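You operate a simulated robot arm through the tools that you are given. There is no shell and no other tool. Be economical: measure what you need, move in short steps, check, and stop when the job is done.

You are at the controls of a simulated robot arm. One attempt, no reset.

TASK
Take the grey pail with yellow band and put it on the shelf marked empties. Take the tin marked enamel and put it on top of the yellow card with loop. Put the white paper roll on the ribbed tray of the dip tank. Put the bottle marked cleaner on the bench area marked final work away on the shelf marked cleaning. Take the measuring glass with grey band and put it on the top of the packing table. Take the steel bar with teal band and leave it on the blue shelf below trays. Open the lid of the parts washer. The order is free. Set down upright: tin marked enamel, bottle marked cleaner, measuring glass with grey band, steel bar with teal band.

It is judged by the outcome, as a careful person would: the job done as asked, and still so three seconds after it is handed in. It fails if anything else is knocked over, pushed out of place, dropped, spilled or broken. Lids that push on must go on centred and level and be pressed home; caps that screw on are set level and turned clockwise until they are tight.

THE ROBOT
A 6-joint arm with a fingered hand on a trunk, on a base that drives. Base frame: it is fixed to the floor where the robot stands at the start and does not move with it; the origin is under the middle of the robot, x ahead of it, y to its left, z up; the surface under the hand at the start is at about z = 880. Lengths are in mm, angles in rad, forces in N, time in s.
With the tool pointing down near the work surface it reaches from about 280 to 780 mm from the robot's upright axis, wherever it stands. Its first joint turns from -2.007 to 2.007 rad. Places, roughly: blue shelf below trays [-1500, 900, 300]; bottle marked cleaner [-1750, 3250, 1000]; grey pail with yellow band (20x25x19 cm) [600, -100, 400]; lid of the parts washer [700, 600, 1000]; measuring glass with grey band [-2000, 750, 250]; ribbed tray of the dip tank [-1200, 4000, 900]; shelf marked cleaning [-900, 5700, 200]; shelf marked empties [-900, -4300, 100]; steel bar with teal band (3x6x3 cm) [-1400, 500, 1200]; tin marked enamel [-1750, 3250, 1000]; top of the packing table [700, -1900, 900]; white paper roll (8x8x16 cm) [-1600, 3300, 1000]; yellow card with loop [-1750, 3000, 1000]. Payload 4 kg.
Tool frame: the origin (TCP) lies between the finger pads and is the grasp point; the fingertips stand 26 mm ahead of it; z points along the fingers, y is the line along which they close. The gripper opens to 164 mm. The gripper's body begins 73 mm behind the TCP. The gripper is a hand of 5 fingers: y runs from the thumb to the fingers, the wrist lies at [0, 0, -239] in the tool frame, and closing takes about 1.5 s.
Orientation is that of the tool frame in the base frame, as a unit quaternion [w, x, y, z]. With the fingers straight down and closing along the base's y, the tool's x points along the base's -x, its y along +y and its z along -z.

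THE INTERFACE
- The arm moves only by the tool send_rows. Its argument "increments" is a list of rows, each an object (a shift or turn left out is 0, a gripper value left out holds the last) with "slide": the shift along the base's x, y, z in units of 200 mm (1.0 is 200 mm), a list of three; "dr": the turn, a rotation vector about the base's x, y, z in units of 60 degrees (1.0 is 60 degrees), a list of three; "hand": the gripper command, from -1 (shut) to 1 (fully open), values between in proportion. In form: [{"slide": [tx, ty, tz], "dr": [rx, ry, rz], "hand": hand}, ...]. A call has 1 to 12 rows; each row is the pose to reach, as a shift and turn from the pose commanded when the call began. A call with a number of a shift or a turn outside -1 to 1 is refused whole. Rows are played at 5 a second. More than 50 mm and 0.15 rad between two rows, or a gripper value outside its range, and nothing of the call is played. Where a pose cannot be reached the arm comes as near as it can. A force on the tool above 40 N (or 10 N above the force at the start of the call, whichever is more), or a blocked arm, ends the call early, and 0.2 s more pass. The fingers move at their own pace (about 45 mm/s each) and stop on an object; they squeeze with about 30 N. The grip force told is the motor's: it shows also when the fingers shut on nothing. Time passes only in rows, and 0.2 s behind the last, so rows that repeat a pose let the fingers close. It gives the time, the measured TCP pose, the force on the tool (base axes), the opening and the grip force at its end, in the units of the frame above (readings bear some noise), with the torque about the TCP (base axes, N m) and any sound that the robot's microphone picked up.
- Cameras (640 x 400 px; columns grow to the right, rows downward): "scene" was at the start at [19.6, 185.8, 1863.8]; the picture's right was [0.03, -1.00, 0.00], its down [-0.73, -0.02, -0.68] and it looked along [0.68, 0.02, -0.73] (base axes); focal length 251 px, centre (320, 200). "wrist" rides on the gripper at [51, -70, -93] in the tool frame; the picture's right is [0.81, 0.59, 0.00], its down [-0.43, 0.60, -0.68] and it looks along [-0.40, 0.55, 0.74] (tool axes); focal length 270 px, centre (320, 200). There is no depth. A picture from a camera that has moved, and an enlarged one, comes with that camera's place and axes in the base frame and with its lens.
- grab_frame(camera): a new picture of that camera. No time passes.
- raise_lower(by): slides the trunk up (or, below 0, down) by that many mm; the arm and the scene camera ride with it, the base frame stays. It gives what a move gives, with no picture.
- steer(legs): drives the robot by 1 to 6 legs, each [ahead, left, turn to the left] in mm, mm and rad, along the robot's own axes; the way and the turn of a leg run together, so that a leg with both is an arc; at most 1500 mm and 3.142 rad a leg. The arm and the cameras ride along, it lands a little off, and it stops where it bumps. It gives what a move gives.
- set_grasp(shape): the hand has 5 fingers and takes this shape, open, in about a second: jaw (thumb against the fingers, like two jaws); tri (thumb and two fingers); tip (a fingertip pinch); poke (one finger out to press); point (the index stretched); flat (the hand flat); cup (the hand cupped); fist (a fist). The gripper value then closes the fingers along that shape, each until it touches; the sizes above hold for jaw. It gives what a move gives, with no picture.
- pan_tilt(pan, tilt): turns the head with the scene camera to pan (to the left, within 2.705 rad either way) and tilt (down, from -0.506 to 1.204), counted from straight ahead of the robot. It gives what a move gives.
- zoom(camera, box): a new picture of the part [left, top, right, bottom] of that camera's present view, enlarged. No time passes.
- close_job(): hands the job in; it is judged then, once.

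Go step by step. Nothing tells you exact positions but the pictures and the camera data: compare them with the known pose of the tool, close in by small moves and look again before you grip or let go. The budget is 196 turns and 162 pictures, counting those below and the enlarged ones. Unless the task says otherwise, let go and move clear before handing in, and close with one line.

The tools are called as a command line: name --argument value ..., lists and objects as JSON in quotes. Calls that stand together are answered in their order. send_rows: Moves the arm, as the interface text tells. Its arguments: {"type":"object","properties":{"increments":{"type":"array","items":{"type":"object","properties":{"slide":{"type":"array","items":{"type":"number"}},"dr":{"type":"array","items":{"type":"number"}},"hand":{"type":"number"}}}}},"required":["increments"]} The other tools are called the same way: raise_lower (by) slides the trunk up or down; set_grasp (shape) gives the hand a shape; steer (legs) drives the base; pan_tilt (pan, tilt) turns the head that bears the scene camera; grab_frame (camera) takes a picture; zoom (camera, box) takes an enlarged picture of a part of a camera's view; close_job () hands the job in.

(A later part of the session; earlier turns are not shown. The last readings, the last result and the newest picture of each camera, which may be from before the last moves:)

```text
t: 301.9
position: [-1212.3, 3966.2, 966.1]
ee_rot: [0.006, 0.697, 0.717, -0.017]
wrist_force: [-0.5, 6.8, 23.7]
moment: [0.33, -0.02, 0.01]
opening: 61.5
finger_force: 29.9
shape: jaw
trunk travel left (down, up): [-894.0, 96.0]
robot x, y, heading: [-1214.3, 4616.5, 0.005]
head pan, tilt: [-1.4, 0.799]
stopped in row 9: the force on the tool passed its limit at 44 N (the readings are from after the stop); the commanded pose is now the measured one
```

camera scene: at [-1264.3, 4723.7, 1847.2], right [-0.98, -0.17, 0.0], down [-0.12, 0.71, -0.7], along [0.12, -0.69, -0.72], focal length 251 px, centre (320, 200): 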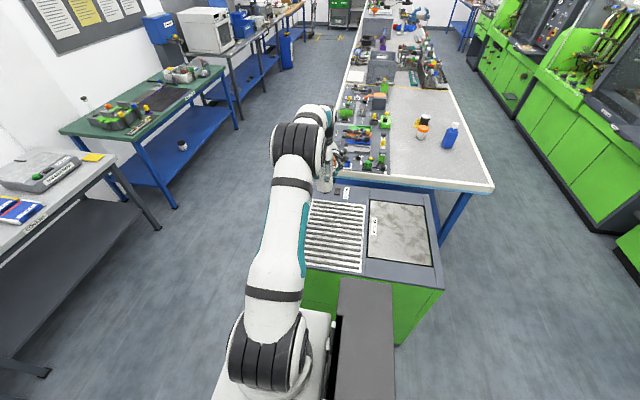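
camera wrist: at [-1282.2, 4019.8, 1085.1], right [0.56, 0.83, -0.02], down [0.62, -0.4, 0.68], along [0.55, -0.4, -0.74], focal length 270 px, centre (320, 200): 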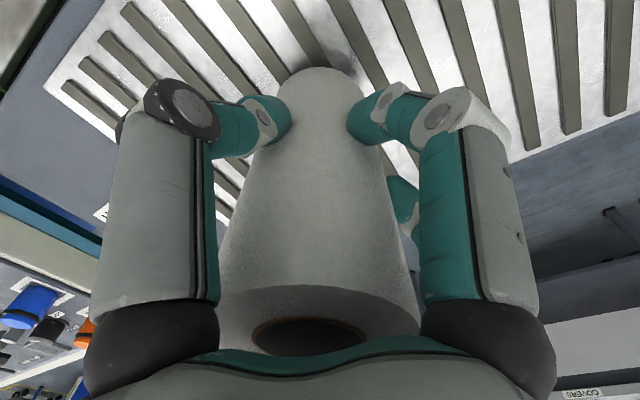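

send_rows --increments '[{"slide": [0, 0, 0.012]}, {"slide": [0, 0, 0.012], "hand": 0.0}, {"slide": [0, 0, 0.012], "hand": 0.3}, {"slide": [0, 0, 0.012], "hand": 0.5}, {"slide": [0, 0, 0.012], "hand": 0.5}, {"slide": [0, 0, 0.012], "hand": 0.5}]'

send_rows --increments '[{"slide": [0, 0, 0.2]}, {"slide": [0, 0, 0.42]}, {"slide": [0, 0, 0.64]}, {"slide": [0, 0, 0.86]}, {"slide": [0, 0, 0.99]}]'

grab_frame --camera "wrist"

```text
t: 303.4
position: [-1212.3, 3966.8, 964.7]
ee_rot: [0.003, 0.697, 0.717, -0.014]
wrist_force: [0.1, 0.1, -0.2]
moment: [0.02, -0.01, 0.0]
opening: 122.4
finger_force: 0.1
shape: jaw
trunk travel left (down, up): [-894.0, 96.0]
robot x, y, heading: [-1217.2, 4621.7, 0.0]
head pan, tilt: [-1.4, 0.799]
```

```text
t: 304.6
position: [-1212.2, 3967.4, 1162.3]
ee_rot: [0.003, 0.697, 0.717, -0.014]
wrist_force: [-0.1, 0.6, -0.5]
moment: [-0.03, -0.01, 0.03]
opening: 122.6
finger_force: 0.1
shape: jaw
trunk travel left (down, up): [-894.0, 96.0]
robot x, y, heading: [-1217.7, 4623.9, 0.003]
head pan, tilt: [-1.4, 0.799]
```

```text
37 pictures are left
camera wrist: at [-1282.9, 4018.4, 1256.3], right [0.56, 0.83, -0.03], down [0.62, -0.4, 0.68], along [0.55, -0.4, -0.73], focal length 270 px, centre (320, 200)
```

wrist: 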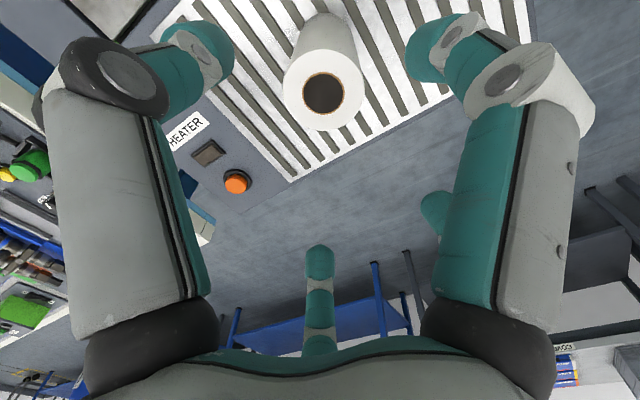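

Roll stands on the ribbed tray. Before fetching the bottle I check the CLEANING shelf, which is on my left.

pan_tilt --pan 1.35 --tilt 0.75

grab_frame --camera "scene"

```text
t: 307.0
position: [-1212.0, 3968.2, 1161.1]
ee_rot: [0.003, 0.697, 0.717, -0.014]
wrist_force: [0.0, -0.7, 0.0]
moment: [-0.02, 0.01, -0.01]
opening: 122.7
finger_force: 0.0
shape: jaw
trunk travel left (down, up): [-894.0, 96.0]
robot x, y, heading: [-1216.3, 4620.7, 0.004]
head pan, tilt: [1.349, 0.75]
```

```text
36 pictures are left
camera scene: at [-1260.4, 4884.4, 1851.2], right [0.98, -0.22, 0.0], down [-0.15, -0.67, -0.73], along [0.16, 0.71, -0.68], focal length 251 px, centre (320, 200)
```

scene: 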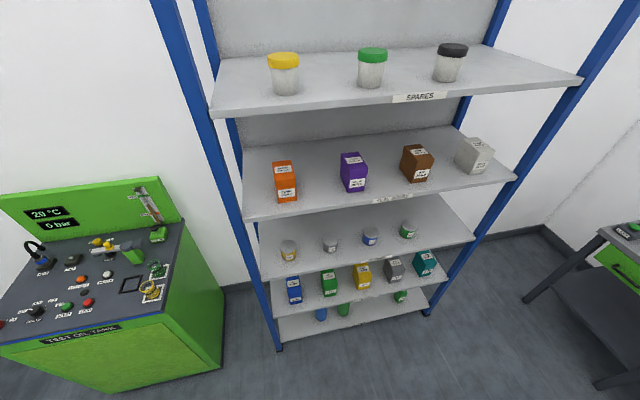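

zoom --camera "scene" --box '[255, 210, 495, 360]'

```text
2.67 times, centred on (375, 285) of scene
camera zoom: at [-1260.4, 4884.4, 1851.2], right [0.98, -0.22, 0.0], down [-0.15, -0.67, -0.73], along [0.16, 0.71, -0.68], focal length 669 px, centre (173, -27)
```

zoom: 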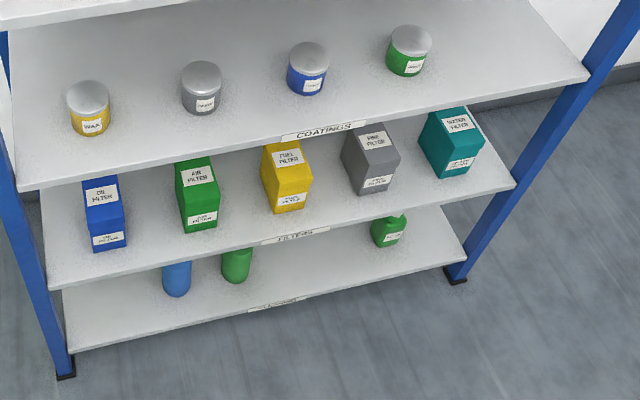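

CLEANING is the bottom shelf (front y≈5453, z≈145, 335 mm headroom), free around x≈−760. I fetch the bottle: drive back round to the rear of the table.

send_rows --increments '[{"slide": [0, 0, 0.2]}, {"slide": [0, 0, 0.35]}]'

steer --legs '[[-1190, 0, 0], [0, 0, 1.567], [-1442, 0, 0]]'

send_rows --increments '[{"slide": [-0.2, 0, 0], "dr": [0, -0.125, 0]}, {"slide": [-0.4, 0, 0], "dr": [0, -0.25, 0]}, {"slide": [-0.6, 0, -0.1], "dr": [0, -0.375, 0]}, {"slide": [-0.7, 0, -0.2], "dr": [0, -0.5, 0]}]'

grab_frame --camera "wrist"

```text
t: 307.6
position: [-1210.7, 3965.6, 1233.4]
ee_rot: [0.004, 0.697, 0.717, -0.015]
wrist_force: [0.7, -0.1, 1.1]
moment: [0.0, -0.01, 0.0]
opening: 122.4
finger_force: 0.0
shape: jaw
trunk travel left (down, up): [-894.0, 96.0]
robot x, y, heading: [-1219.4, 4623.7, 0.002]
head pan, tilt: [1.349, 0.75]
```

```text
t: 324.2
position: [-1764.8, 3172.3, 1231.7]
ee_rot: [0.013, -0.008, 1.0, -0.008]
wrist_force: [-0.9, -0.4, -0.3]
moment: [-0.03, -0.02, 0.0]
opening: 122.6
finger_force: 0.0
shape: jaw
trunk travel left (down, up): [-894.0, 96.0]
robot x, y, heading: [-2420.6, 3175.3, 1.558]
head pan, tilt: [1.349, 0.75]
```

```text
t: 325.2
position: [-1905.5, 3172.7, 1193.5]
ee_rot: [0.272, -0.006, 0.962, -0.011]
wrist_force: [0.1, -0.5, 0.1]
moment: [0.01, -0.04, -0.01]
opening: 122.8
finger_force: 0.1
shape: jaw
trunk travel left (down, up): [-894.0, 96.0]
robot x, y, heading: [-2415.9, 3175.4, 1.566]
head pan, tilt: [1.349, 0.75]
```

```text
34 pictures are left
camera wrist: at [-1997.8, 3103.8, 1249.5], right [-0.69, 0.57, -0.44], down [0.01, 0.61, 0.79], along [0.72, 0.54, -0.43], focal length 270 px, centre (320, 200)
```

wrist: 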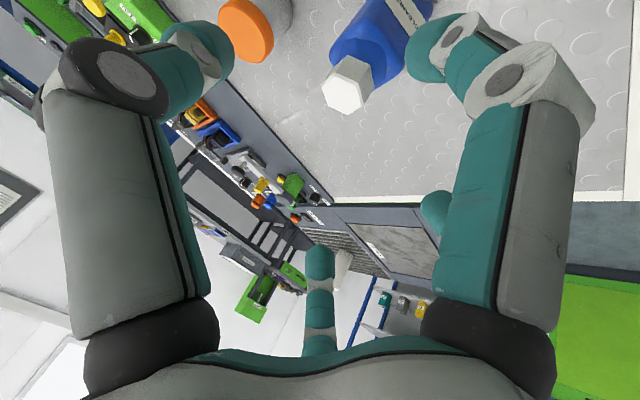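

Bottle is at ≈(−1862,3174), top ≈1097, between the fingers' plane. I go in along the tilted finger axis.

send_rows --increments '[{"slide": [-0.03, 0.005, -0.18]}, {"slide": [-0.06, 0.005, -0.36]}, {"slide": [0.03, 0.005, -0.5]}]'

grab_frame --camera "wrist"

```text
t: 326.0
position: [-1883.6, 3167.7, 1133.7]
ee_rot: [0.256, -0.005, 0.967, -0.011]
wrist_force: [-0.3, -0.1, 0.4]
moment: [-0.03, 0.0, -0.03]
opening: 122.8
finger_force: 0.1
shape: jaw
out of reach, approached as far as the arm can: row 1, 2, 3
trunk travel left (down, up): [-894.0, 96.0]
robot x, y, heading: [-2418.9, 3172.5, 1.565]
head pan, tilt: [1.349, 0.75]
```

```text
33 pictures are left
camera wrist: at [-1973.6, 3098.9, 1192.3], right [-0.71, 0.58, -0.41], down [0.04, 0.61, 0.79], along [0.71, 0.54, -0.46], focal length 270 px, centre (320, 200)
```

wrist: 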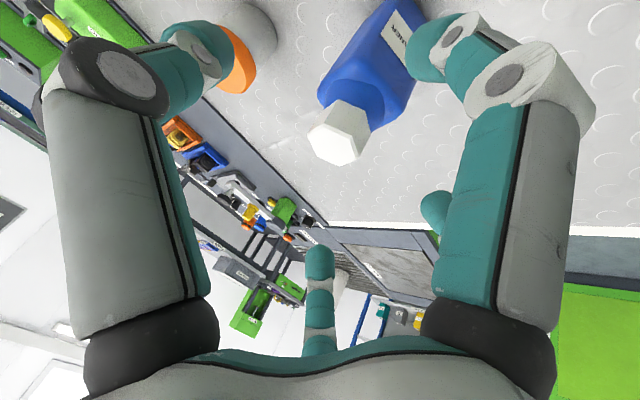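

steer --legs '[[0, 90, 0]]'

send_rows --increments '[{"slide": [0.12, 0, 0]}, {"slide": [0.24, 0, 0]}, {"slide": [0.33, 0, -0.16]}, {"slide": [0.42, 0, -0.32]}]'

grab_frame --camera "wrist"

```text
t: 327.1
position: [-1974.7, 3169.8, 1136.6]
ee_rot: [0.256, -0.004, 0.967, -0.011]
wrist_force: [-0.4, -0.3, -0.3]
moment: [-0.04, -0.02, 0.0]
opening: 122.8
finger_force: 0.0
shape: jaw
trunk travel left (down, up): [-894.0, 96.0]
robot x, y, heading: [-2507.9, 3173.4, 1.563]
head pan, tilt: [1.349, 0.75]
```

```text
t: 328.1
position: [-1888.3, 3169.9, 1069.5]
ee_rot: [0.255, -0.005, 0.967, -0.011]
wrist_force: [-0.4, -0.7, 0.2]
moment: [-0.01, 0.02, 0.02]
opening: 122.6
finger_force: 0.0
shape: jaw
trunk travel left (down, up): [-894.0, 96.0]
robot x, y, heading: [-2504.2, 3174.4, 1.563]
head pan, tilt: [1.349, 0.75]
```

```text
32 pictures are left
camera wrist: at [-1979.2, 3100.4, 1128.8], right [-0.71, 0.57, -0.41], down [0.04, 0.61, 0.79], along [0.71, 0.54, -0.46], focal length 270 px, centre (320, 200)
```

wrist: 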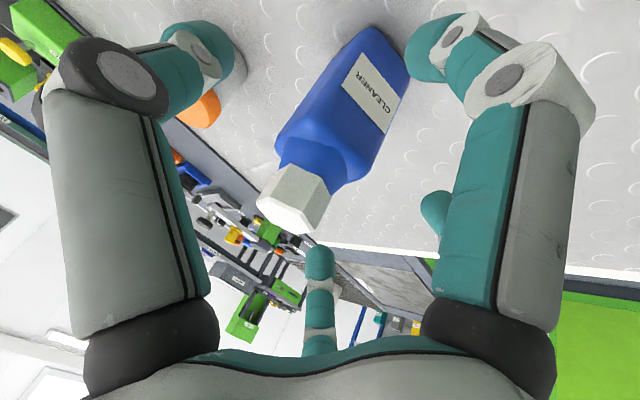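

Re-measured from base and cap: bottle (−1864,3173), top ≈1075. Final approach and grip.

send_rows --increments '[{"slide": [0.04, 0.01, -0.14]}, {"slide": [0.1, 0.01, -0.285]}, {"slide": [0.1, 0.01, -0.285], "hand": -1}, {"slide": [0.1, 0.01, -0.285]}, {"slide": [0.1, 0.01, -0.285]}, {"slide": [0.1, 0.01, -0.285]}, {"slide": [0.1, 0.01, -0.285]}, {"slide": [0.1, 0.01, -0.285]}]'

grab_frame --camera "wrist"

```text
t: 329.9
position: [-1866.8, 3168.6, 1016.6]
ee_rot: [0.247, -0.004, 0.969, -0.016]
wrist_force: [-0.8, 0.4, -1.9]
moment: [0.04, 0.17, 0.1]
opening: 29.0
finger_force: 30.2
shape: jaw
out of reach, approached as far as the arm can: row 2, 3
trunk travel left (down, up): [-894.0, 96.0]
robot x, y, heading: [-2507.4, 3175.6, 1.568]
head pan, tilt: [1.349, 0.75]
```

```text
31 pictures are left
camera wrist: at [-1956.2, 3100.5, 1076.8], right [-0.71, 0.58, -0.41], down [0.06, 0.62, 0.78], along [0.7, 0.53, -0.47], focal length 270 px, centre (320, 200)
```

wrist: 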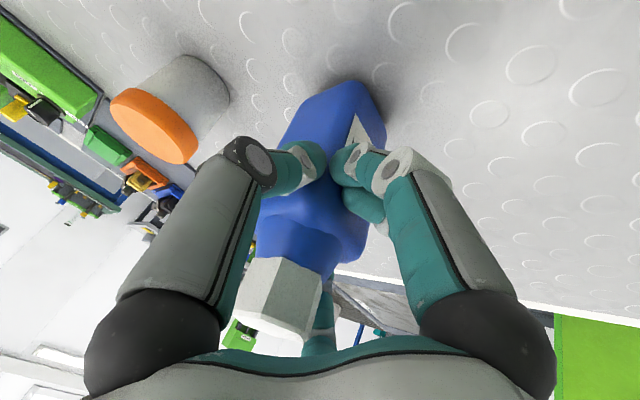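

send_rows --increments '[{"slide": [0, 0, 0.15]}, {"slide": [-0.05, 0, 0.35]}, {"slide": [-0.1, 0, 0.55]}, {"slide": [-0.15, 0, 0.75]}]'

grab_frame --camera "wrist"

pan_tilt --pan -1.5 --tilt 0.6

grab_frame --camera "scene"

```text
t: 330.9
position: [-1900.3, 3170.5, 1163.4]
ee_rot: [0.255, -0.005, 0.967, -0.011]
wrist_force: [0.2, -0.7, -3.0]
moment: [-0.09, 0.12, -0.02]
opening: 27.4
finger_force: 30.3
shape: jaw
trunk travel left (down, up): [-894.0, 96.0]
robot x, y, heading: [-2510.2, 3178.0, 1.561]
head pan, tilt: [1.349, 0.75]
```

```text
30 pictures are left
camera wrist: at [-1991.6, 3102.2, 1222.5], right [-0.71, 0.58, -0.41], down [0.04, 0.61, 0.79], along [0.71, 0.54, -0.46], focal length 270 px, centre (320, 200)
```

wrist: 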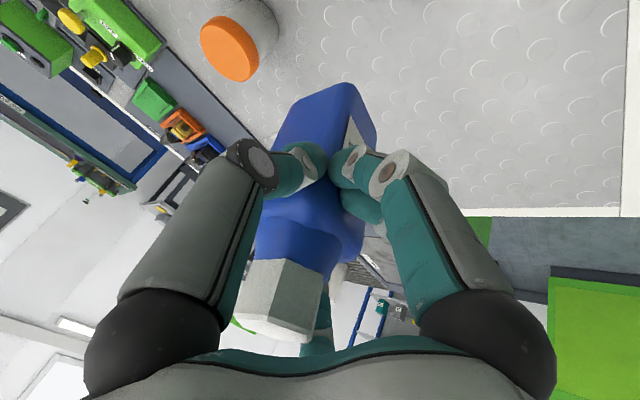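

```text
t: 333.4
position: [-1898.9, 3171.5, 1163.4]
ee_rot: [0.256, -0.005, 0.967, -0.011]
wrist_force: [0.1, 0.5, -3.5]
moment: [-0.06, 0.12, -0.01]
opening: 27.5
finger_force: 29.7
shape: jaw
trunk travel left (down, up): [-894.0, 96.0]
robot x, y, heading: [-2507.9, 3174.6, 1.564]
head pan, tilt: [-1.499, 0.6]
```

```text
29 pictures are left
camera scene: at [-2605.3, 3120.9, 1864.1], right [0.06, -1.0, 0.0], down [-0.56, -0.04, -0.82], along [0.82, 0.05, -0.57], focal length 251 px, centre (320, 200)
```

scene: 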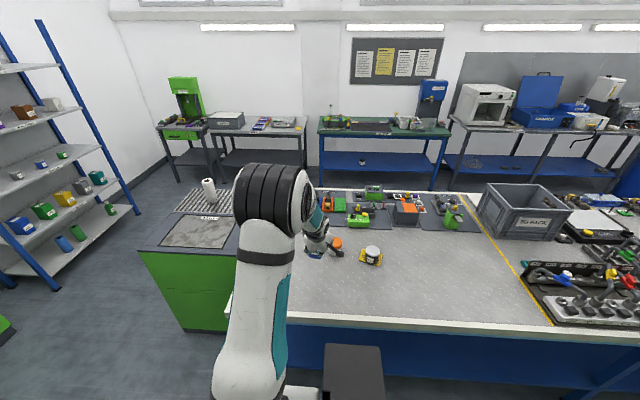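

All good so far; the bottle hangs upright. I drive to the CLEANING shelf (turning so my right side faces north) and lower the trunk.

steer --legs '[[1480, 0, 0], [0, -1450, 0], [0, -290, 0], [0, 0, 1.578]]'

raise_lower --by -400

raise_lower --by -370

grab_frame --camera "wrist"

```text
t: 353.0
position: [-779.4, 5264.5, 1162.6]
ee_rot: [-0.186, 0.697, -0.67, -0.175]
wrist_force: [-0.5, 0.1, -3.5]
moment: [-0.15, -0.11, -0.01]
opening: 27.5
finger_force: 30.4
shape: jaw
trunk travel left (down, up): [-894.0, 96.0]
robot x, y, heading: [-765.8, 4655.1, -3.116]
head pan, tilt: [-1.499, 0.6]
```

```text
t: 356.8
position: [-780.1, 5264.7, 762.9]
ee_rot: [-0.186, 0.697, -0.67, -0.176]
wrist_force: [-0.3, 0.1, -3.7]
moment: [-0.17, -0.06, -0.01]
opening: 27.7
finger_force: 30.7
shape: jaw
trunk travel left (down, up): [-494.0, 496.0]
robot x, y, heading: [-768.5, 4654.3, -3.117]
head pan, tilt: [-1.499, 0.6]
```

```text
t: 360.4
position: [-780.4, 5264.8, 393.5]
ee_rot: [-0.186, 0.697, -0.67, -0.176]
wrist_force: [0.9, -0.1, -3.3]
moment: [-0.14, -0.09, 0.02]
opening: 27.5
finger_force: 29.4
shape: jaw
trunk travel left (down, up): [-124.0, 866.0]
robot x, y, heading: [-768.5, 4654.5, -3.122]
head pan, tilt: [-1.499, 0.6]
```

```text
28 pictures are left
camera wrist: at [-709.7, 5176.5, 452.0], right [-0.55, -0.72, -0.41], down [-0.62, 0.02, 0.79], along [-0.56, 0.69, -0.46], focal length 270 px, centre (320, 200)
```

wrist: 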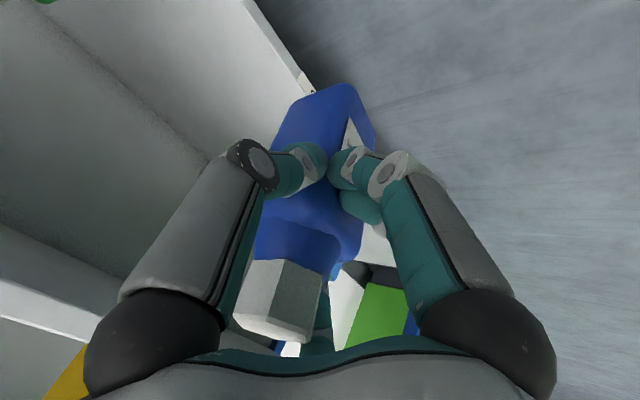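

Shelf edge confirmed at y≈5460. I lower to clear the upper shelf and move the bottle in.

send_rows --increments '[{"slide": [0, 0, -0.2]}, {"slide": [0, 0, -0.4]}, {"slide": [0, 0, -0.47]}]'

steer --legs '[[0, -170, 0]]'

grab_frame --camera "wrist"

```text
t: 361.2
position: [-779.4, 5264.9, 299.8]
ee_rot: [-0.185, 0.698, -0.669, -0.174]
wrist_force: [0.4, -0.1, -3.6]
moment: [-0.16, -0.07, 0.0]
opening: 27.5
finger_force: 29.5
shape: jaw
trunk travel left (down, up): [-124.0, 866.0]
robot x, y, heading: [-766.2, 4652.6, -3.121]
head pan, tilt: [-1.499, 0.6]
```

```text
t: 362.6
position: [-785.0, 5432.4, 299.3]
ee_rot: [-0.185, 0.698, -0.669, -0.175]
wrist_force: [-0.6, -0.7, -3.4]
moment: [-0.14, -0.05, 0.0]
opening: 27.4
finger_force: 30.2
shape: jaw
trunk travel left (down, up): [-124.0, 866.0]
robot x, y, heading: [-772.8, 4825.4, -3.119]
head pan, tilt: [-1.499, 0.6]
```

```text
27 pictures are left
camera wrist: at [-714.1, 5345.1, 358.7], right [-0.55, -0.72, -0.41], down [-0.62, 0.02, 0.79], along [-0.56, 0.69, -0.46], focal length 270 px, centre (320, 200)
```

wrist: 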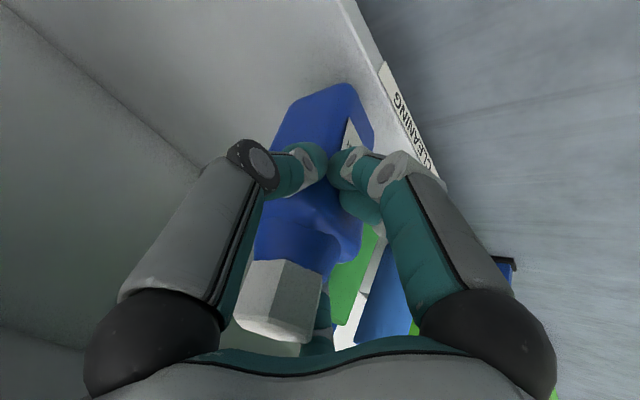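

send_rows --increments '[{"slide": [0, 0.17, 0]}, {"slide": [0, 0.34, 0]}, {"slide": [0, 0.34, -0.08]}, {"slide": [0, 0.34, -0.11]}, {"slide": [0, 0.34, -0.13]}, {"slide": [0, 0.34, -0.15]}, {"slide": [0, 0.34, -0.17]}, {"slide": [0, 0.34, -0.19]}, {"slide": [0, 0.34, -0.21]}, {"slide": [0, 0.34, -0.23]}, {"slide": [0, 0.34, -0.25]}, {"slide": [0, 0.34, -0.27]}]'

grab_frame --camera "wrist"

```text
t: 364.5
position: [-783.0, 5505.5, 270.1]
ee_rot: [-0.192, 0.695, -0.67, -0.178]
wrist_force: [0.1, -6.2, 20.2]
moment: [-0.18, 0.12, 0.01]
opening: 27.3
finger_force: 30.1
shape: jaw
trunk travel left (down, up): [-124.0, 866.0]
robot x, y, heading: [-770.9, 4825.7, -3.114]
head pan, tilt: [-1.499, 0.6]
stopped in row 9: the force on the tool passed its limit at 42 N (the readings are from after the stop); the commanded pose is now the measured one
```

```text
26 pictures are left
camera wrist: at [-712.8, 5417.0, 327.5], right [-0.55, -0.72, -0.42], down [-0.62, 0.01, 0.79], along [-0.56, 0.7, -0.45], focal length 270 px, centre (320, 200)
```

wrist: 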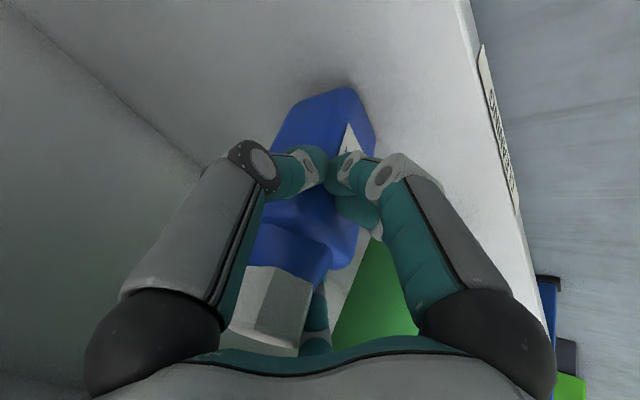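

Bottle is standing on CLEANING. Easing off, opening, and retreating straight back.

send_rows --increments '[{"slide": [0, 0, 0.01]}, {"slide": [0, 0, 0.01], "hand": -0.3}, {"slide": [0, 0, 0.01], "hand": 0.0}, {"slide": [0, 0, 0.01], "hand": 0.2}, {"slide": [0, 0, 0.01], "hand": 0.2}, {"slide": [0, 0, 0.01], "hand": 0.2}]'

send_rows --increments '[{"slide": [0, -0.15, 0.01]}, {"slide": [0, -0.35, 0.02]}, {"slide": [0, -0.55, 0.02]}, {"slide": [0, -0.75, 0.05]}]'

grab_frame --camera "wrist"

```text
t: 365.9
position: [-781.7, 5504.9, 268.0]
ee_rot: [-0.188, 0.697, -0.669, -0.177]
wrist_force: [0.1, -1.1, -3.1]
moment: [-0.14, -0.06, 0.0]
opening: 99.1
finger_force: 0.0
shape: jaw
trunk travel left (down, up): [-124.0, 866.0]
robot x, y, heading: [-770.9, 4823.5, -3.116]
head pan, tilt: [-1.499, 0.6]
```

```text
t: 366.9
position: [-783.9, 5355.9, 287.0]
ee_rot: [-0.197, 0.692, -0.682, -0.131]
wrist_force: [-0.3, -0.4, -0.9]
moment: [-0.02, -0.02, -0.04]
opening: 98.7
finger_force: 0.1
shape: jaw
out of reach, approached as far as the arm can: row 2, 3, 4
trunk travel left (down, up): [-124.0, 866.0]
robot x, y, heading: [-770.9, 4820.6, -3.118]
head pan, tilt: [-1.499, 0.6]
```

```text
25 pictures are left
camera wrist: at [-721.3, 5269.2, 355.3], right [-0.55, -0.72, -0.42], down [-0.67, 0.08, 0.74], along [-0.5, 0.69, -0.53], focal length 270 px, centre (320, 200)
```

wrist: 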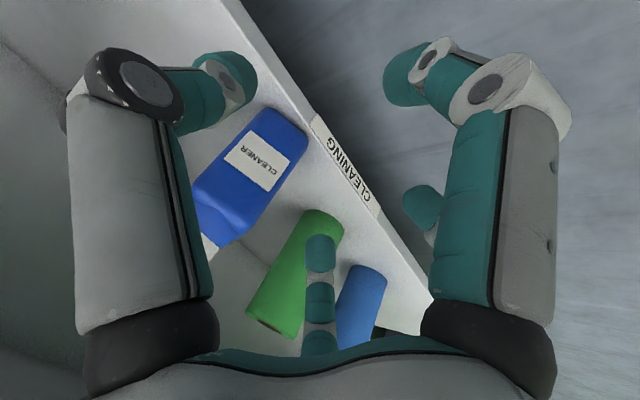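

Bottle stands properly on CLEANING. Last item: the measuring glass at the rear of the blue shelf. I drive around into the back aisle.

steer --legs '[[0, 180, 0], [0, 0, -1.594]]'

raise_lower --by 250

steer --legs '[[0, 1450, 0], [0, 590, 0], [-1450, 0, 0], [-1450, 0, 0], [-950, 0, 0]]'

pan_tilt --pan -1.5 --tilt 0.6

grab_frame --camera "scene"

```text
t: 372.2
position: [-232.3, 4646.0, 287.6]
ee_rot: [0.232, 0.001, 0.971, -0.05]
wrist_force: [0.2, 0.3, 0.5]
moment: [0.04, -0.01, -0.02]
opening: 98.6
finger_force: 0.2
shape: jaw
trunk travel left (down, up): [-124.0, 866.0]
robot x, y, heading: [-765.6, 4643.2, 1.572]
head pan, tilt: [-1.499, 0.6]
```

```text
t: 374.8
position: [-232.6, 4646.8, 537.1]
ee_rot: [0.232, 0.0, 0.971, -0.05]
wrist_force: [-0.4, -0.4, 0.3]
moment: [-0.02, 0.02, 0.0]
opening: 98.4
finger_force: 0.0
shape: jaw
trunk travel left (down, up): [-374.0, 616.0]
robot x, y, heading: [-765.2, 4645.2, 1.569]
head pan, tilt: [-1.499, 0.6]
```

```text
t: 403.1
position: [-2308.9, 788.7, 537.3]
ee_rot: [0.231, 0.011, 0.971, -0.053]
wrist_force: [0.1, 0.2, -0.7]
moment: [-0.01, -0.05, 0.0]
opening: 98.5
finger_force: 0.1
shape: jaw
trunk travel left (down, up): [-374.0, 616.0]
robot x, y, heading: [-2841.0, 797.9, 1.548]
head pan, tilt: [-1.499, 0.6]
```

```text
t: 403.7
position: [-2309.5, 789.1, 537.7]
ee_rot: [0.231, 0.012, 0.971, -0.053]
wrist_force: [0.1, 0.4, -0.3]
moment: [0.01, 0.0, 0.03]
opening: 98.1
finger_force: 0.0
shape: jaw
trunk travel left (down, up): [-374.0, 616.0]
robot x, y, heading: [-2843.1, 797.3, 1.553]
head pan, tilt: [-1.499, 0.6]
```

```text
24 pictures are left
camera scene: at [-2941.8, 745.8, 1344.1], right [0.05, -1.0, 0.0], down [-0.56, -0.03, -0.83], along [0.82, 0.04, -0.56], focal length 251 px, centre (320, 200)
```

scene: 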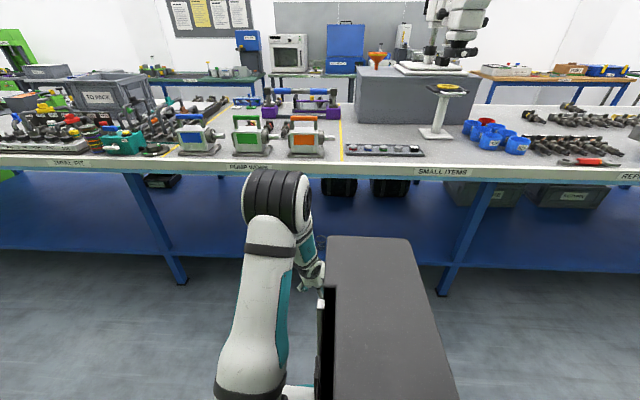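

grab_frame --camera "wrist"

```text
23 pictures are left
camera wrist: at [-2400.1, 729.6, 605.1], right [-0.7, 0.58, -0.42], down [0.11, 0.67, 0.74], along [0.71, 0.47, -0.53], focal length 270 px, centre (320, 200)
```

wrist: 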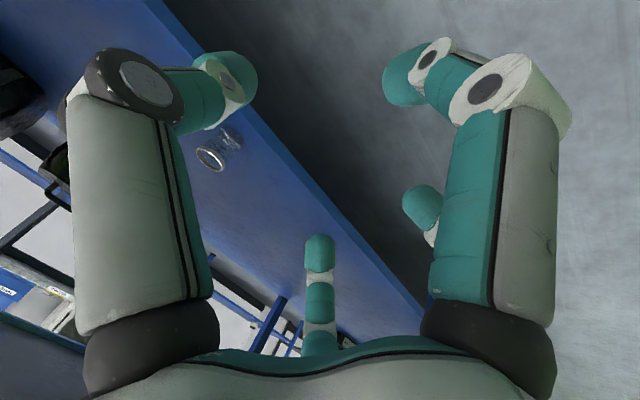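

zoom --camera "wrist" --box '[180, 90, 300, 190]'

```text
4.00 times, centred on (240, 140) of wrist
camera zoom: at [-2400.1, 729.6, 605.1], right [-0.7, 0.58, -0.42], down [0.11, 0.67, 0.74], along [0.71, 0.47, -0.53], focal length 1081 px, centre (640, 440)
```

zoom: 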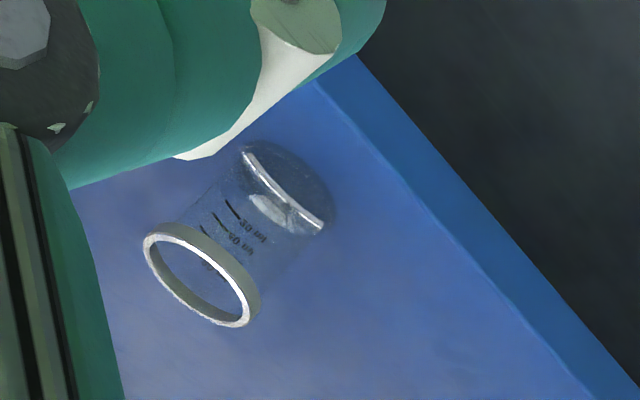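

The glass stands upright on the shelf at ≈(−1905,799), ~56 mm wide, rim z≈367. I make the hand vertical, lower the shoulder (to stay under the table top), and move in part-way.

send_rows --increments '[{"slide": [0, 0, 0.2], "dr": [0.027, 0.111, 0]}, {"slide": [0, 0, 0.4], "dr": [0.054, 0.222, 0]}, {"slide": [0, 0.02, 0.6], "dr": [0.081, 0.333, 0]}, {"slide": [0, 0.05, 0.74], "dr": [0.108, 0.444, 0]}]'

raise_lower --by -280

steer --legs '[[0, -270, 0.018]]'

grab_frame --camera "wrist"

```text
t: 404.7
position: [-2308.5, 798.8, 685.1]
ee_rot: [0.0, 0.013, 1.0, 0.0]
wrist_force: [-1.0, 0.4, -0.3]
moment: [-0.02, 0.03, -0.03]
opening: 98.5
finger_force: 0.1
shape: jaw
out of reach, approached as far as the arm can: row 1, 2
trunk travel left (down, up): [-374.0, 616.0]
robot x, y, heading: [-2839.7, 797.8, 1.548]
head pan, tilt: [-1.499, 0.6]
```

```text
t: 407.6
position: [-2309.5, 800.1, 405.0]
ee_rot: [0.0, 0.012, 1.0, 0.001]
wrist_force: [-0.2, 0.0, 0.1]
moment: [0.04, -0.04, -0.01]
opening: 98.2
finger_force: 0.1
shape: jaw
trunk travel left (down, up): [-94.0, 896.0]
robot x, y, heading: [-2844.1, 798.1, 1.548]
head pan, tilt: [-1.499, 0.6]
```

```text
t: 409.5
position: [-2039.5, 807.8, 405.4]
ee_rot: [-0.001, 0.002, 1.0, 0.001]
wrist_force: [-0.1, -0.6, -0.7]
moment: [-0.01, 0.03, 0.01]
opening: 98.5
finger_force: 0.0
shape: jaw
trunk travel left (down, up): [-94.0, 896.0]
robot x, y, heading: [-2575.6, 795.2, 1.566]
head pan, tilt: [-1.499, 0.6]
```

```text
21 pictures are left
camera wrist: at [-2091.1, 737.6, 499.2], right [-0.81, 0.59, 0.0], down [0.43, 0.59, 0.68], along [0.4, 0.55, -0.73], focal length 270 px, centre (320, 200)
```

wrist: 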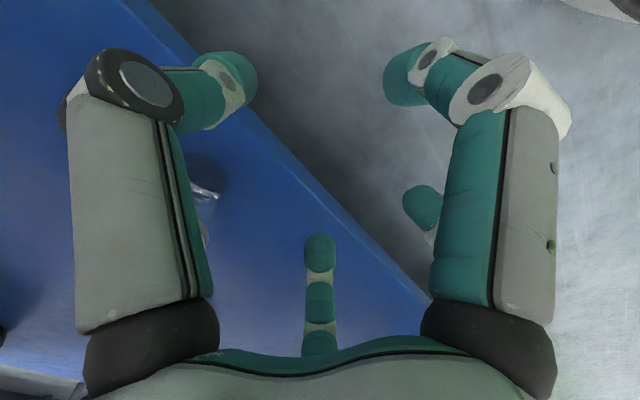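

steer --legs '[[0, -100, 0]]'

grab_frame --camera "wrist"

```text
t: 410.6
position: [-1939.1, 806.9, 404.7]
ee_rot: [0.0, 0.002, 1.0, 0.001]
wrist_force: [-0.1, -0.3, -0.3]
moment: [0.01, 0.01, 0.03]
opening: 98.3
finger_force: 0.1
shape: jaw
trunk travel left (down, up): [-94.0, 896.0]
robot x, y, heading: [-2473.6, 797.7, 1.57]
head pan, tilt: [-1.499, 0.6]
```

```text
20 pictures are left
camera wrist: at [-1991.1, 737.6, 499.2], right [-0.81, 0.59, 0.0], down [0.43, 0.59, 0.68], along [0.4, 0.55, -0.73], focal length 270 px, centre (320, 200)
```

wrist: 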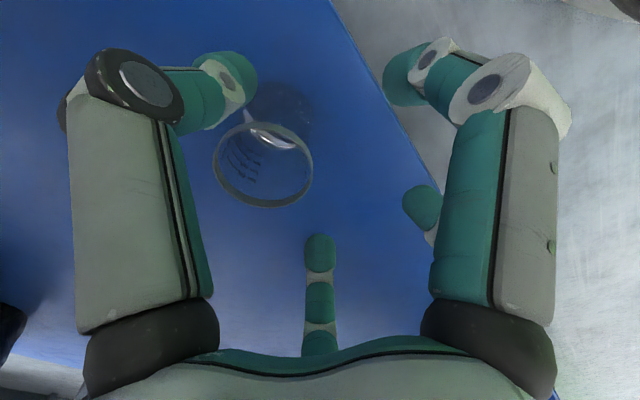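

Glass centre (−1909,795). Centering above it, descending and gripping.

send_rows --increments '[{"slide": [0, 0, 0.04]}, {"slide": [0.15, -0.06, 0.04]}, {"slide": [0.15, -0.06, -0.1]}, {"slide": [0.15, -0.06, -0.24]}, {"slide": [0.15, -0.06, -0.33]}]'

grab_frame --camera "wrist"

```text
t: 411.8
position: [-1910.0, 796.2, 339.4]
ee_rot: [0.0, 0.002, 1.0, 0.001]
wrist_force: [-0.1, -0.8, 0.0]
moment: [0.01, 0.01, 0.0]
opening: 98.4
finger_force: 0.1
shape: jaw
trunk travel left (down, up): [-94.0, 896.0]
robot x, y, heading: [-2471.6, 798.1, 1.569]
head pan, tilt: [-1.499, 0.6]
```

```text
19 pictures are left
camera wrist: at [-1961.2, 726.0, 433.3], right [-0.81, 0.59, 0.0], down [0.43, 0.59, 0.68], along [0.4, 0.55, -0.73], focal length 270 px, centre (320, 200)
```

wrist: 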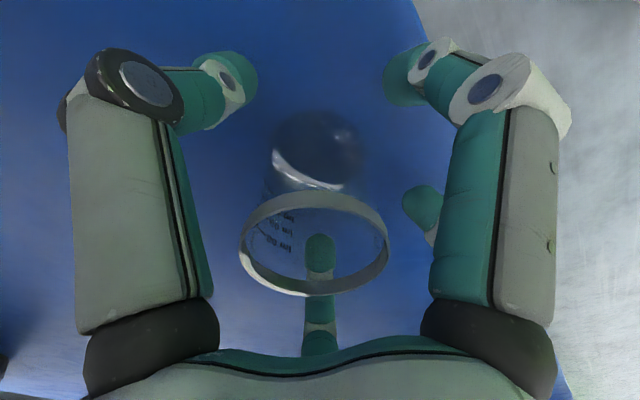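

send_rows --increments '[{"hand": -1, "slide": [0, 0, 0.01]}, {"slide": [0, 0, 0.02]}, {"slide": [0, 0, 0.03]}, {"slide": [0, 0, 0.03]}, {"slide": [0, 0, 0.03]}, {"slide": [0, 0, 0.03]}]'

send_rows --increments '[{"slide": [0, 0, 0.06]}, {"slide": [0, 0, 0.14]}, {"slide": [0, 0, 0.22]}]'

grab_frame --camera "wrist"

```text
t: 413.2
position: [-1909.3, 794.8, 344.9]
ee_rot: [0.0, 0.002, 1.0, 0.0]
wrist_force: [-0.4, -0.5, -0.7]
moment: [-0.01, -0.01, 0.0]
opening: 51.6
finger_force: 29.7
shape: jaw
trunk travel left (down, up): [-94.0, 896.0]
robot x, y, heading: [-2470.1, 796.1, 1.571]
head pan, tilt: [-1.499, 0.6]
```

```text
t: 414.0
position: [-1909.2, 795.4, 389.8]
ee_rot: [0.0, 0.001, 1.0, 0.001]
wrist_force: [-0.6, 0.6, -0.6]
moment: [-0.02, 0.03, 0.02]
opening: 51.8
finger_force: 30.3
shape: jaw
trunk travel left (down, up): [-94.0, 896.0]
robot x, y, heading: [-2470.8, 797.6, 1.572]
head pan, tilt: [-1.499, 0.6]
```

```text
18 pictures are left
camera wrist: at [-1960.9, 725.8, 482.9], right [-0.81, 0.59, 0.0], down [0.44, 0.59, 0.68], along [0.4, 0.55, -0.73], focal length 270 px, centre (320, 200)
```

wrist: 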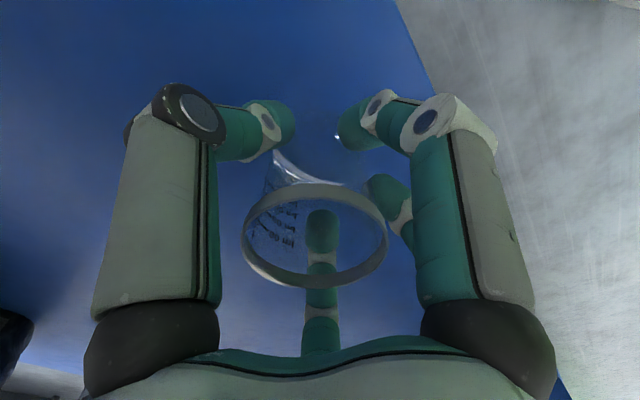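

The glass is held upright. I withdraw it straight out, raise it, and take the known clear northern route round to the packing table.

steer --legs '[[0, 350, 0]]'

raise_lower --by 400

raise_lower --by 400

steer --legs '[[1450, 0, 0], [1450, 0, 0], [940, 0, 0], [0, -1450, 0], [0, -800, 0]]'

```text
t: 416.3
position: [-2258.8, 795.3, 387.9]
ee_rot: [0.0, 0.003, 1.0, 0.002]
wrist_force: [-0.4, 0.4, -0.2]
moment: [0.01, 0.01, 0.01]
opening: 51.6
finger_force: 29.7
shape: jaw
trunk travel left (down, up): [-94.0, 896.0]
robot x, y, heading: [-2826.0, 799.1, 1.569]
head pan, tilt: [-1.499, 0.6]
```

```text
t: 420.1
position: [-2258.2, 795.5, 788.5]
ee_rot: [0.0, 0.002, 1.0, 0.0]
wrist_force: [-0.3, -0.1, -0.6]
moment: [0.02, -0.03, 0.02]
opening: 51.3
finger_force: 30.1
shape: jaw
trunk travel left (down, up): [-494.0, 496.0]
robot x, y, heading: [-2821.0, 794.9, 1.571]
head pan, tilt: [-1.499, 0.6]
```

```text
t: 423.9
position: [-2258.5, 795.8, 1189.1]
ee_rot: [-0.001, 0.003, 1.0, 0.001]
wrist_force: [0.6, 0.5, -1.2]
moment: [-0.01, -0.01, -0.02]
opening: 51.5
finger_force: 29.6
shape: jaw
trunk travel left (down, up): [-894.0, 96.0]
robot x, y, heading: [-2823.9, 802.5, 1.567]
head pan, tilt: [-1.499, 0.6]
```

```text
t: 453.2
position: [-35.4, 4672.6, 1188.7]
ee_rot: [-0.001, -0.001, 1.0, 0.0]
wrist_force: [0.6, -0.5, -0.6]
moment: [0.01, 0.01, 0.01]
opening: 51.4
finger_force: 30.6
shape: jaw
trunk travel left (down, up): [-894.0, 96.0]
robot x, y, heading: [-599.6, 4664.6, 1.578]
head pan, tilt: [-1.499, 0.6]
```

steer --legs '[[-1450, 0, 0], [-1450, 0, 0], [-1450, 0, 0], [-1450, 0, 0], [-650, 0, 0]]'

pan_tilt --pan -1.5 --tilt 0.65

grab_frame --camera "scene"

```text
t: 484.1
position: [-6.4, -1787.8, 1189.3]
ee_rot: [0.0, -0.004, 1.0, 0.001]
wrist_force: [0.8, -0.6, -0.8]
moment: [0.02, -0.02, 0.0]
opening: 51.4
finger_force: 30.5
shape: jaw
trunk travel left (down, up): [-894.0, 96.0]
robot x, y, heading: [-565.3, -1792.4, 1.582]
head pan, tilt: [-1.499, 0.6]
```

```text
t: 484.7
position: [-5.8, -1786.7, 1189.5]
ee_rot: [0.001, -0.004, 1.0, 0.0]
wrist_force: [0.5, 0.2, -0.3]
moment: [0.0, -0.01, 0.0]
opening: 51.7
finger_force: 30.0
shape: jaw
trunk travel left (down, up): [-894.0, 96.0]
robot x, y, heading: [-569.6, -1792.8, 1.581]
head pan, tilt: [-1.499, 0.649]
```

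```text
17 pictures are left
camera scene: at [-667.9, -1849.5, 1859.8], right [0.08, -1.0, 0.0], down [-0.6, -0.05, -0.8], along [0.79, 0.07, -0.6], focal length 251 px, centre (320, 200)
```

scene: 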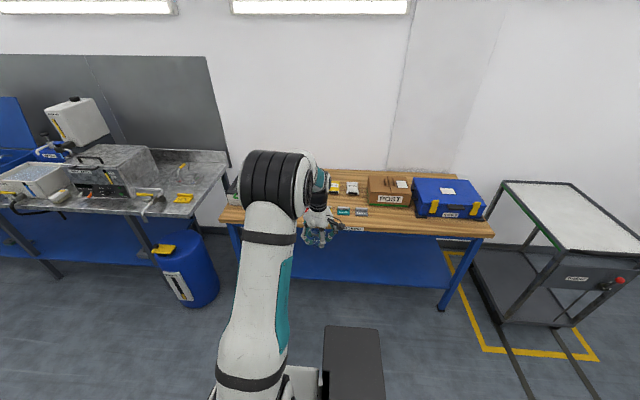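

Packing table: front edge x≈341; a free spot is at about (450, −2160). Moving over it.

steer --legs '[[-372, 0, -0.01], [0, -455, 0]]'

grab_frame --camera "scene"

grab_frame --camera "wrist"

```text
t: 489.5
position: [451.3, -2166.3, 1188.0]
ee_rot: [0.0, 0.0, 1.0, 0.001]
wrist_force: [0.8, 0.4, 0.5]
moment: [0.0, 0.0, 0.0]
opening: 51.2
finger_force: 29.8
shape: jaw
trunk travel left (down, up): [-894.0, 96.0]
robot x, y, heading: [-114.4, -2167.4, 1.576]
head pan, tilt: [-1.499, 0.649]
```

```text
16 pictures are left
camera scene: at [-210.6, -2221.8, 1859.9], right [0.07, -1.0, 0.0], down [-0.6, -0.04, -0.8], along [0.79, 0.06, -0.61], focal length 251 px, centre (320, 200)
```

scene: 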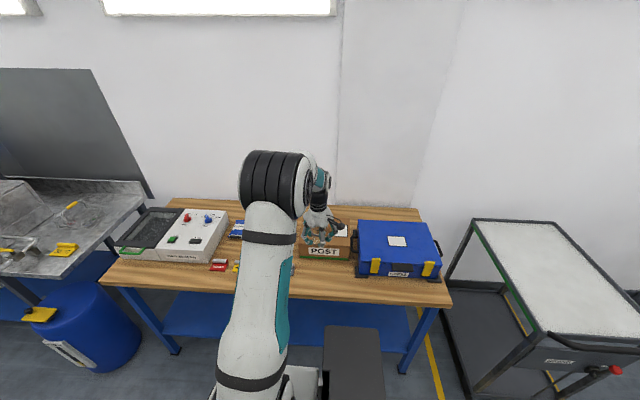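

```text
15 pictures are left
camera wrist: at [400.2, -2234.8, 1282.6], right [-0.81, 0.59, 0.0], down [0.43, 0.59, 0.68], along [0.4, 0.55, -0.73], focal length 270 px, centre (320, 200)
```

wrist: 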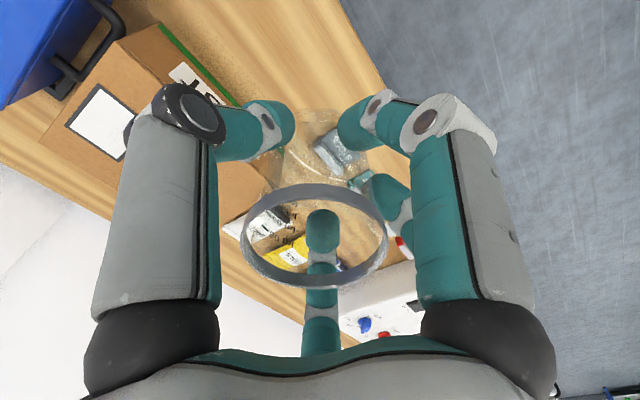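

The spot below is clear wood, with the box ~90 mm beyond. Shift +15 mm in x and lower to contact.

send_rows --increments '[{"slide": [0.07, 0, -0.2]}, {"slide": [0.075, 0, -0.42]}, {"slide": [0.075, 0, -0.64]}, {"slide": [0.075, 0, -0.86]}, {"slide": [0.075, 0, -1.0]}]'

grab_frame --camera "wrist"

zoom --camera "scene" --box '[270, 190, 430, 310]'

```text
t: 490.7
position: [466.8, -2164.2, 989.3]
ee_rot: [0.0, 0.0, 1.0, 0.002]
wrist_force: [0.5, 0.3, -0.7]
moment: [0.0, 0.01, -0.01]
opening: 51.4
finger_force: 30.3
shape: jaw
trunk travel left (down, up): [-894.0, 96.0]
robot x, y, heading: [-111.3, -2162.9, 1.567]
head pan, tilt: [-1.499, 0.649]
```

```text
14 pictures are left
camera wrist: at [415.2, -2234.1, 1082.2], right [-0.81, 0.59, 0.0], down [0.43, 0.59, 0.68], along [0.4, 0.55, -0.73], focal length 270 px, centre (320, 200)
```

wrist: 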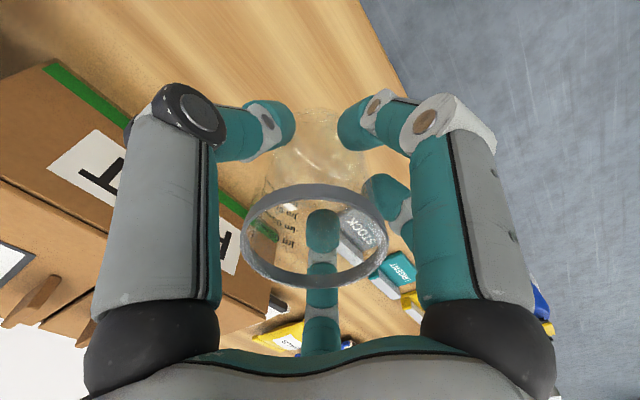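

```text
3.33 times, centred on (350, 250) of scene
camera zoom: at [-210.9, -2221.8, 1859.9], right [0.07, -1.0, 0.0], down [-0.6, -0.04, -0.8], along [0.79, 0.06, -0.6], focal length 836 px, centre (220, 33)
```

zoom: 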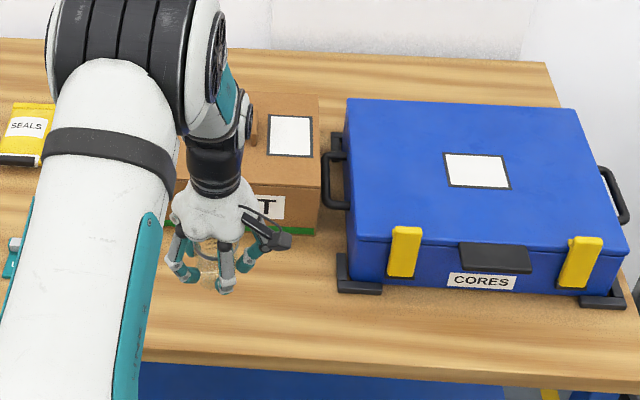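

send_rows --increments '[{"slide": [0, 0, -0.08]}, {"slide": [0, 0, -0.13]}, {"slide": [0, 0, -0.16]}, {"slide": [0, 0, -0.18]}, {"slide": [0, 0, -0.2]}, {"slide": [0, 0, -0.22]}, {"slide": [0, 0, -0.24]}, {"slide": [0, 0, -0.255]}, {"slide": [0, 0, -0.27]}, {"slide": [0, 0, -0.285]}, {"slide": [0, 0, -0.3]}, {"slide": [0, 0, -0.315]}]'

grab_frame --camera "wrist"

```text
t: 493.3
position: [466.3, -2165.7, 925.5]
ee_rot: [0.0, -0.001, 1.0, 0.001]
wrist_force: [0.3, 0.1, -0.6]
moment: [0.01, -0.02, 0.01]
opening: 51.3
finger_force: 30.0
shape: jaw
trunk travel left (down, up): [-894.0, 96.0]
robot x, y, heading: [-107.9, -2165.8, 1.569]
head pan, tilt: [-1.499, 0.649]
```

```text
12 pictures are left
camera wrist: at [414.9, -2235.1, 1020.1], right [-0.81, 0.59, 0.0], down [0.43, 0.59, 0.68], along [0.4, 0.55, -0.73], focal length 270 px, centre (320, 200)
```

wrist: 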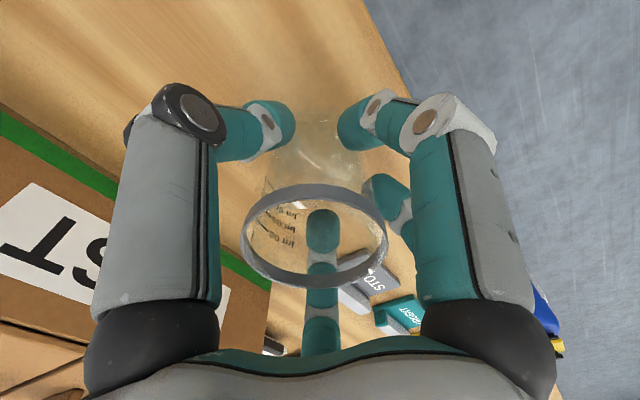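

send_rows --increments '[{"slide": [0, 0, -0.02]}, {"slide": [0, 0, -0.035]}, {"slide": [0, 0, -0.05]}, {"slide": [0, 0, -0.065]}, {"slide": [0, 0, -0.08]}, {"slide": [0, 0, -0.095]}, {"slide": [0, 0, -0.11]}, {"slide": [0, 0, -0.125]}, {"slide": [0, 0, -0.14]}, {"slide": [0, 0, -0.155]}, {"slide": [0, 0, -0.17]}, {"slide": [0, 0, -0.185]}]'

```text
t: 495.5
position: [469.1, -2165.0, 901.0]
ee_rot: [0.004, 0.0, 1.0, 0.0]
wrist_force: [-7.3, 2.1, 25.4]
moment: [-0.04, 0.27, -0.04]
opening: 52.1
finger_force: 30.0
shape: jaw
trunk travel left (down, up): [-894.0, 96.0]
robot x, y, heading: [-109.8, -2162.7, 1.572]
head pan, tilt: [-1.499, 0.649]
stopped in row 11: the force on the tool passed its limit at 44 N (the readings are from after the stop); the commanded pose is now the measured one
```

Contact. Easing off, releasing and lifting clear.

send_rows --increments '[{"slide": [0, 0, 0.012]}, {"slide": [0, 0, 0.012], "hand": -0.2}, {"slide": [0, 0, 0.012], "hand": 0.0}, {"slide": [0, 0, 0.012], "hand": 0.2}, {"slide": [0, 0, 0.012], "hand": 0.2}, {"slide": [0, 0, 0.012], "hand": 0.2}]'

send_rows --increments '[{"slide": [0, 0, 0.2]}, {"slide": [0, 0, 0.42]}, {"slide": [0, 0, 0.64]}, {"slide": [0, 0, 0.86]}, {"slide": [-0.1, 0, 0.99]}]'

grab_frame --camera "wrist"

```text
t: 496.9
position: [469.0, -2165.0, 901.3]
ee_rot: [0.002, 0.001, 1.0, 0.001]
wrist_force: [-0.1, 0.1, -0.2]
moment: [-0.02, 0.0, 0.02]
opening: 97.7
finger_force: 0.0
shape: jaw
trunk travel left (down, up): [-894.0, 96.0]
robot x, y, heading: [-115.3, -2168.1, 1.572]
head pan, tilt: [-1.499, 0.649]
```

```text
t: 498.1
position: [446.6, -2164.9, 1099.3]
ee_rot: [0.003, 0.0, 1.0, 0.001]
wrist_force: [0.2, 0.5, 0.4]
moment: [-0.01, -0.05, 0.02]
opening: 97.9
finger_force: 0.0
shape: jaw
trunk travel left (down, up): [-894.0, 96.0]
robot x, y, heading: [-112.0, -2163.8, 1.571]
head pan, tilt: [-1.499, 0.649]
```

```text
11 pictures are left
camera wrist: at [395.6, -2234.9, 1193.4], right [-0.81, 0.59, 0.0], down [0.43, 0.59, 0.68], along [0.4, 0.55, -0.73], focal length 270 px, centre (320, 200)
```

wrist: 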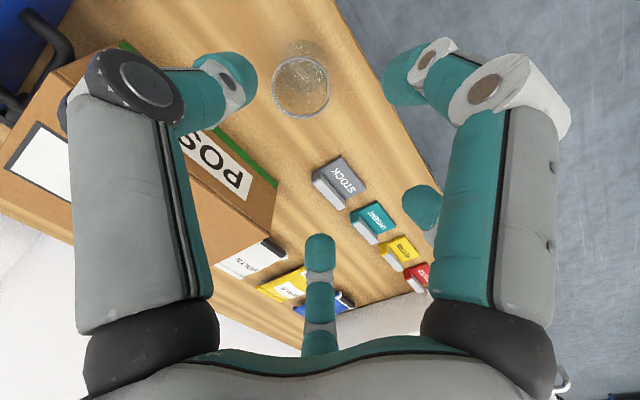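

The glass stands upright on the packing table. I back the robot clear and take one last look.

steer --legs '[[0, 350, 0]]'

zoom --camera "scene" --box '[200, 160, 480, 320]'

```text
t: 500.4
position: [98.1, -2166.6, 1099.4]
ee_rot: [0.004, 0.0, 1.0, 0.001]
wrist_force: [-1.6, 1.4, 0.7]
moment: [0.0, 0.0, -0.01]
opening: 97.9
finger_force: 0.0
shape: jaw
trunk travel left (down, up): [-894.0, 96.0]
robot x, y, heading: [-460.5, -2167.1, 1.576]
head pan, tilt: [-1.499, 0.649]
```

```text
2.29 times, centred on (340, 240) of scene
camera zoom: at [-563.2, -2222.7, 1859.7], right [0.07, -1.0, 0.0], down [-0.6, -0.04, -0.8], along [0.79, 0.06, -0.6], focal length 574 px, centre (274, 109)
```

zoom: 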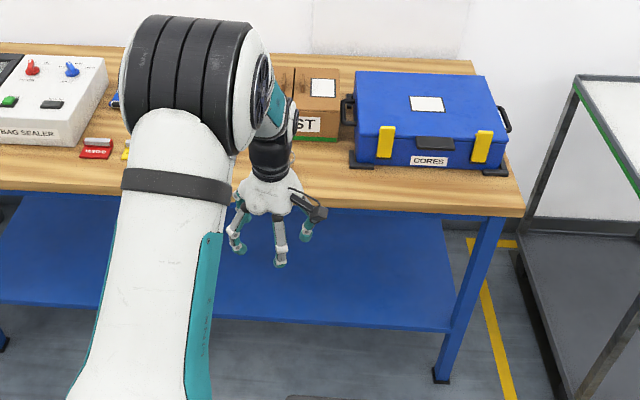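

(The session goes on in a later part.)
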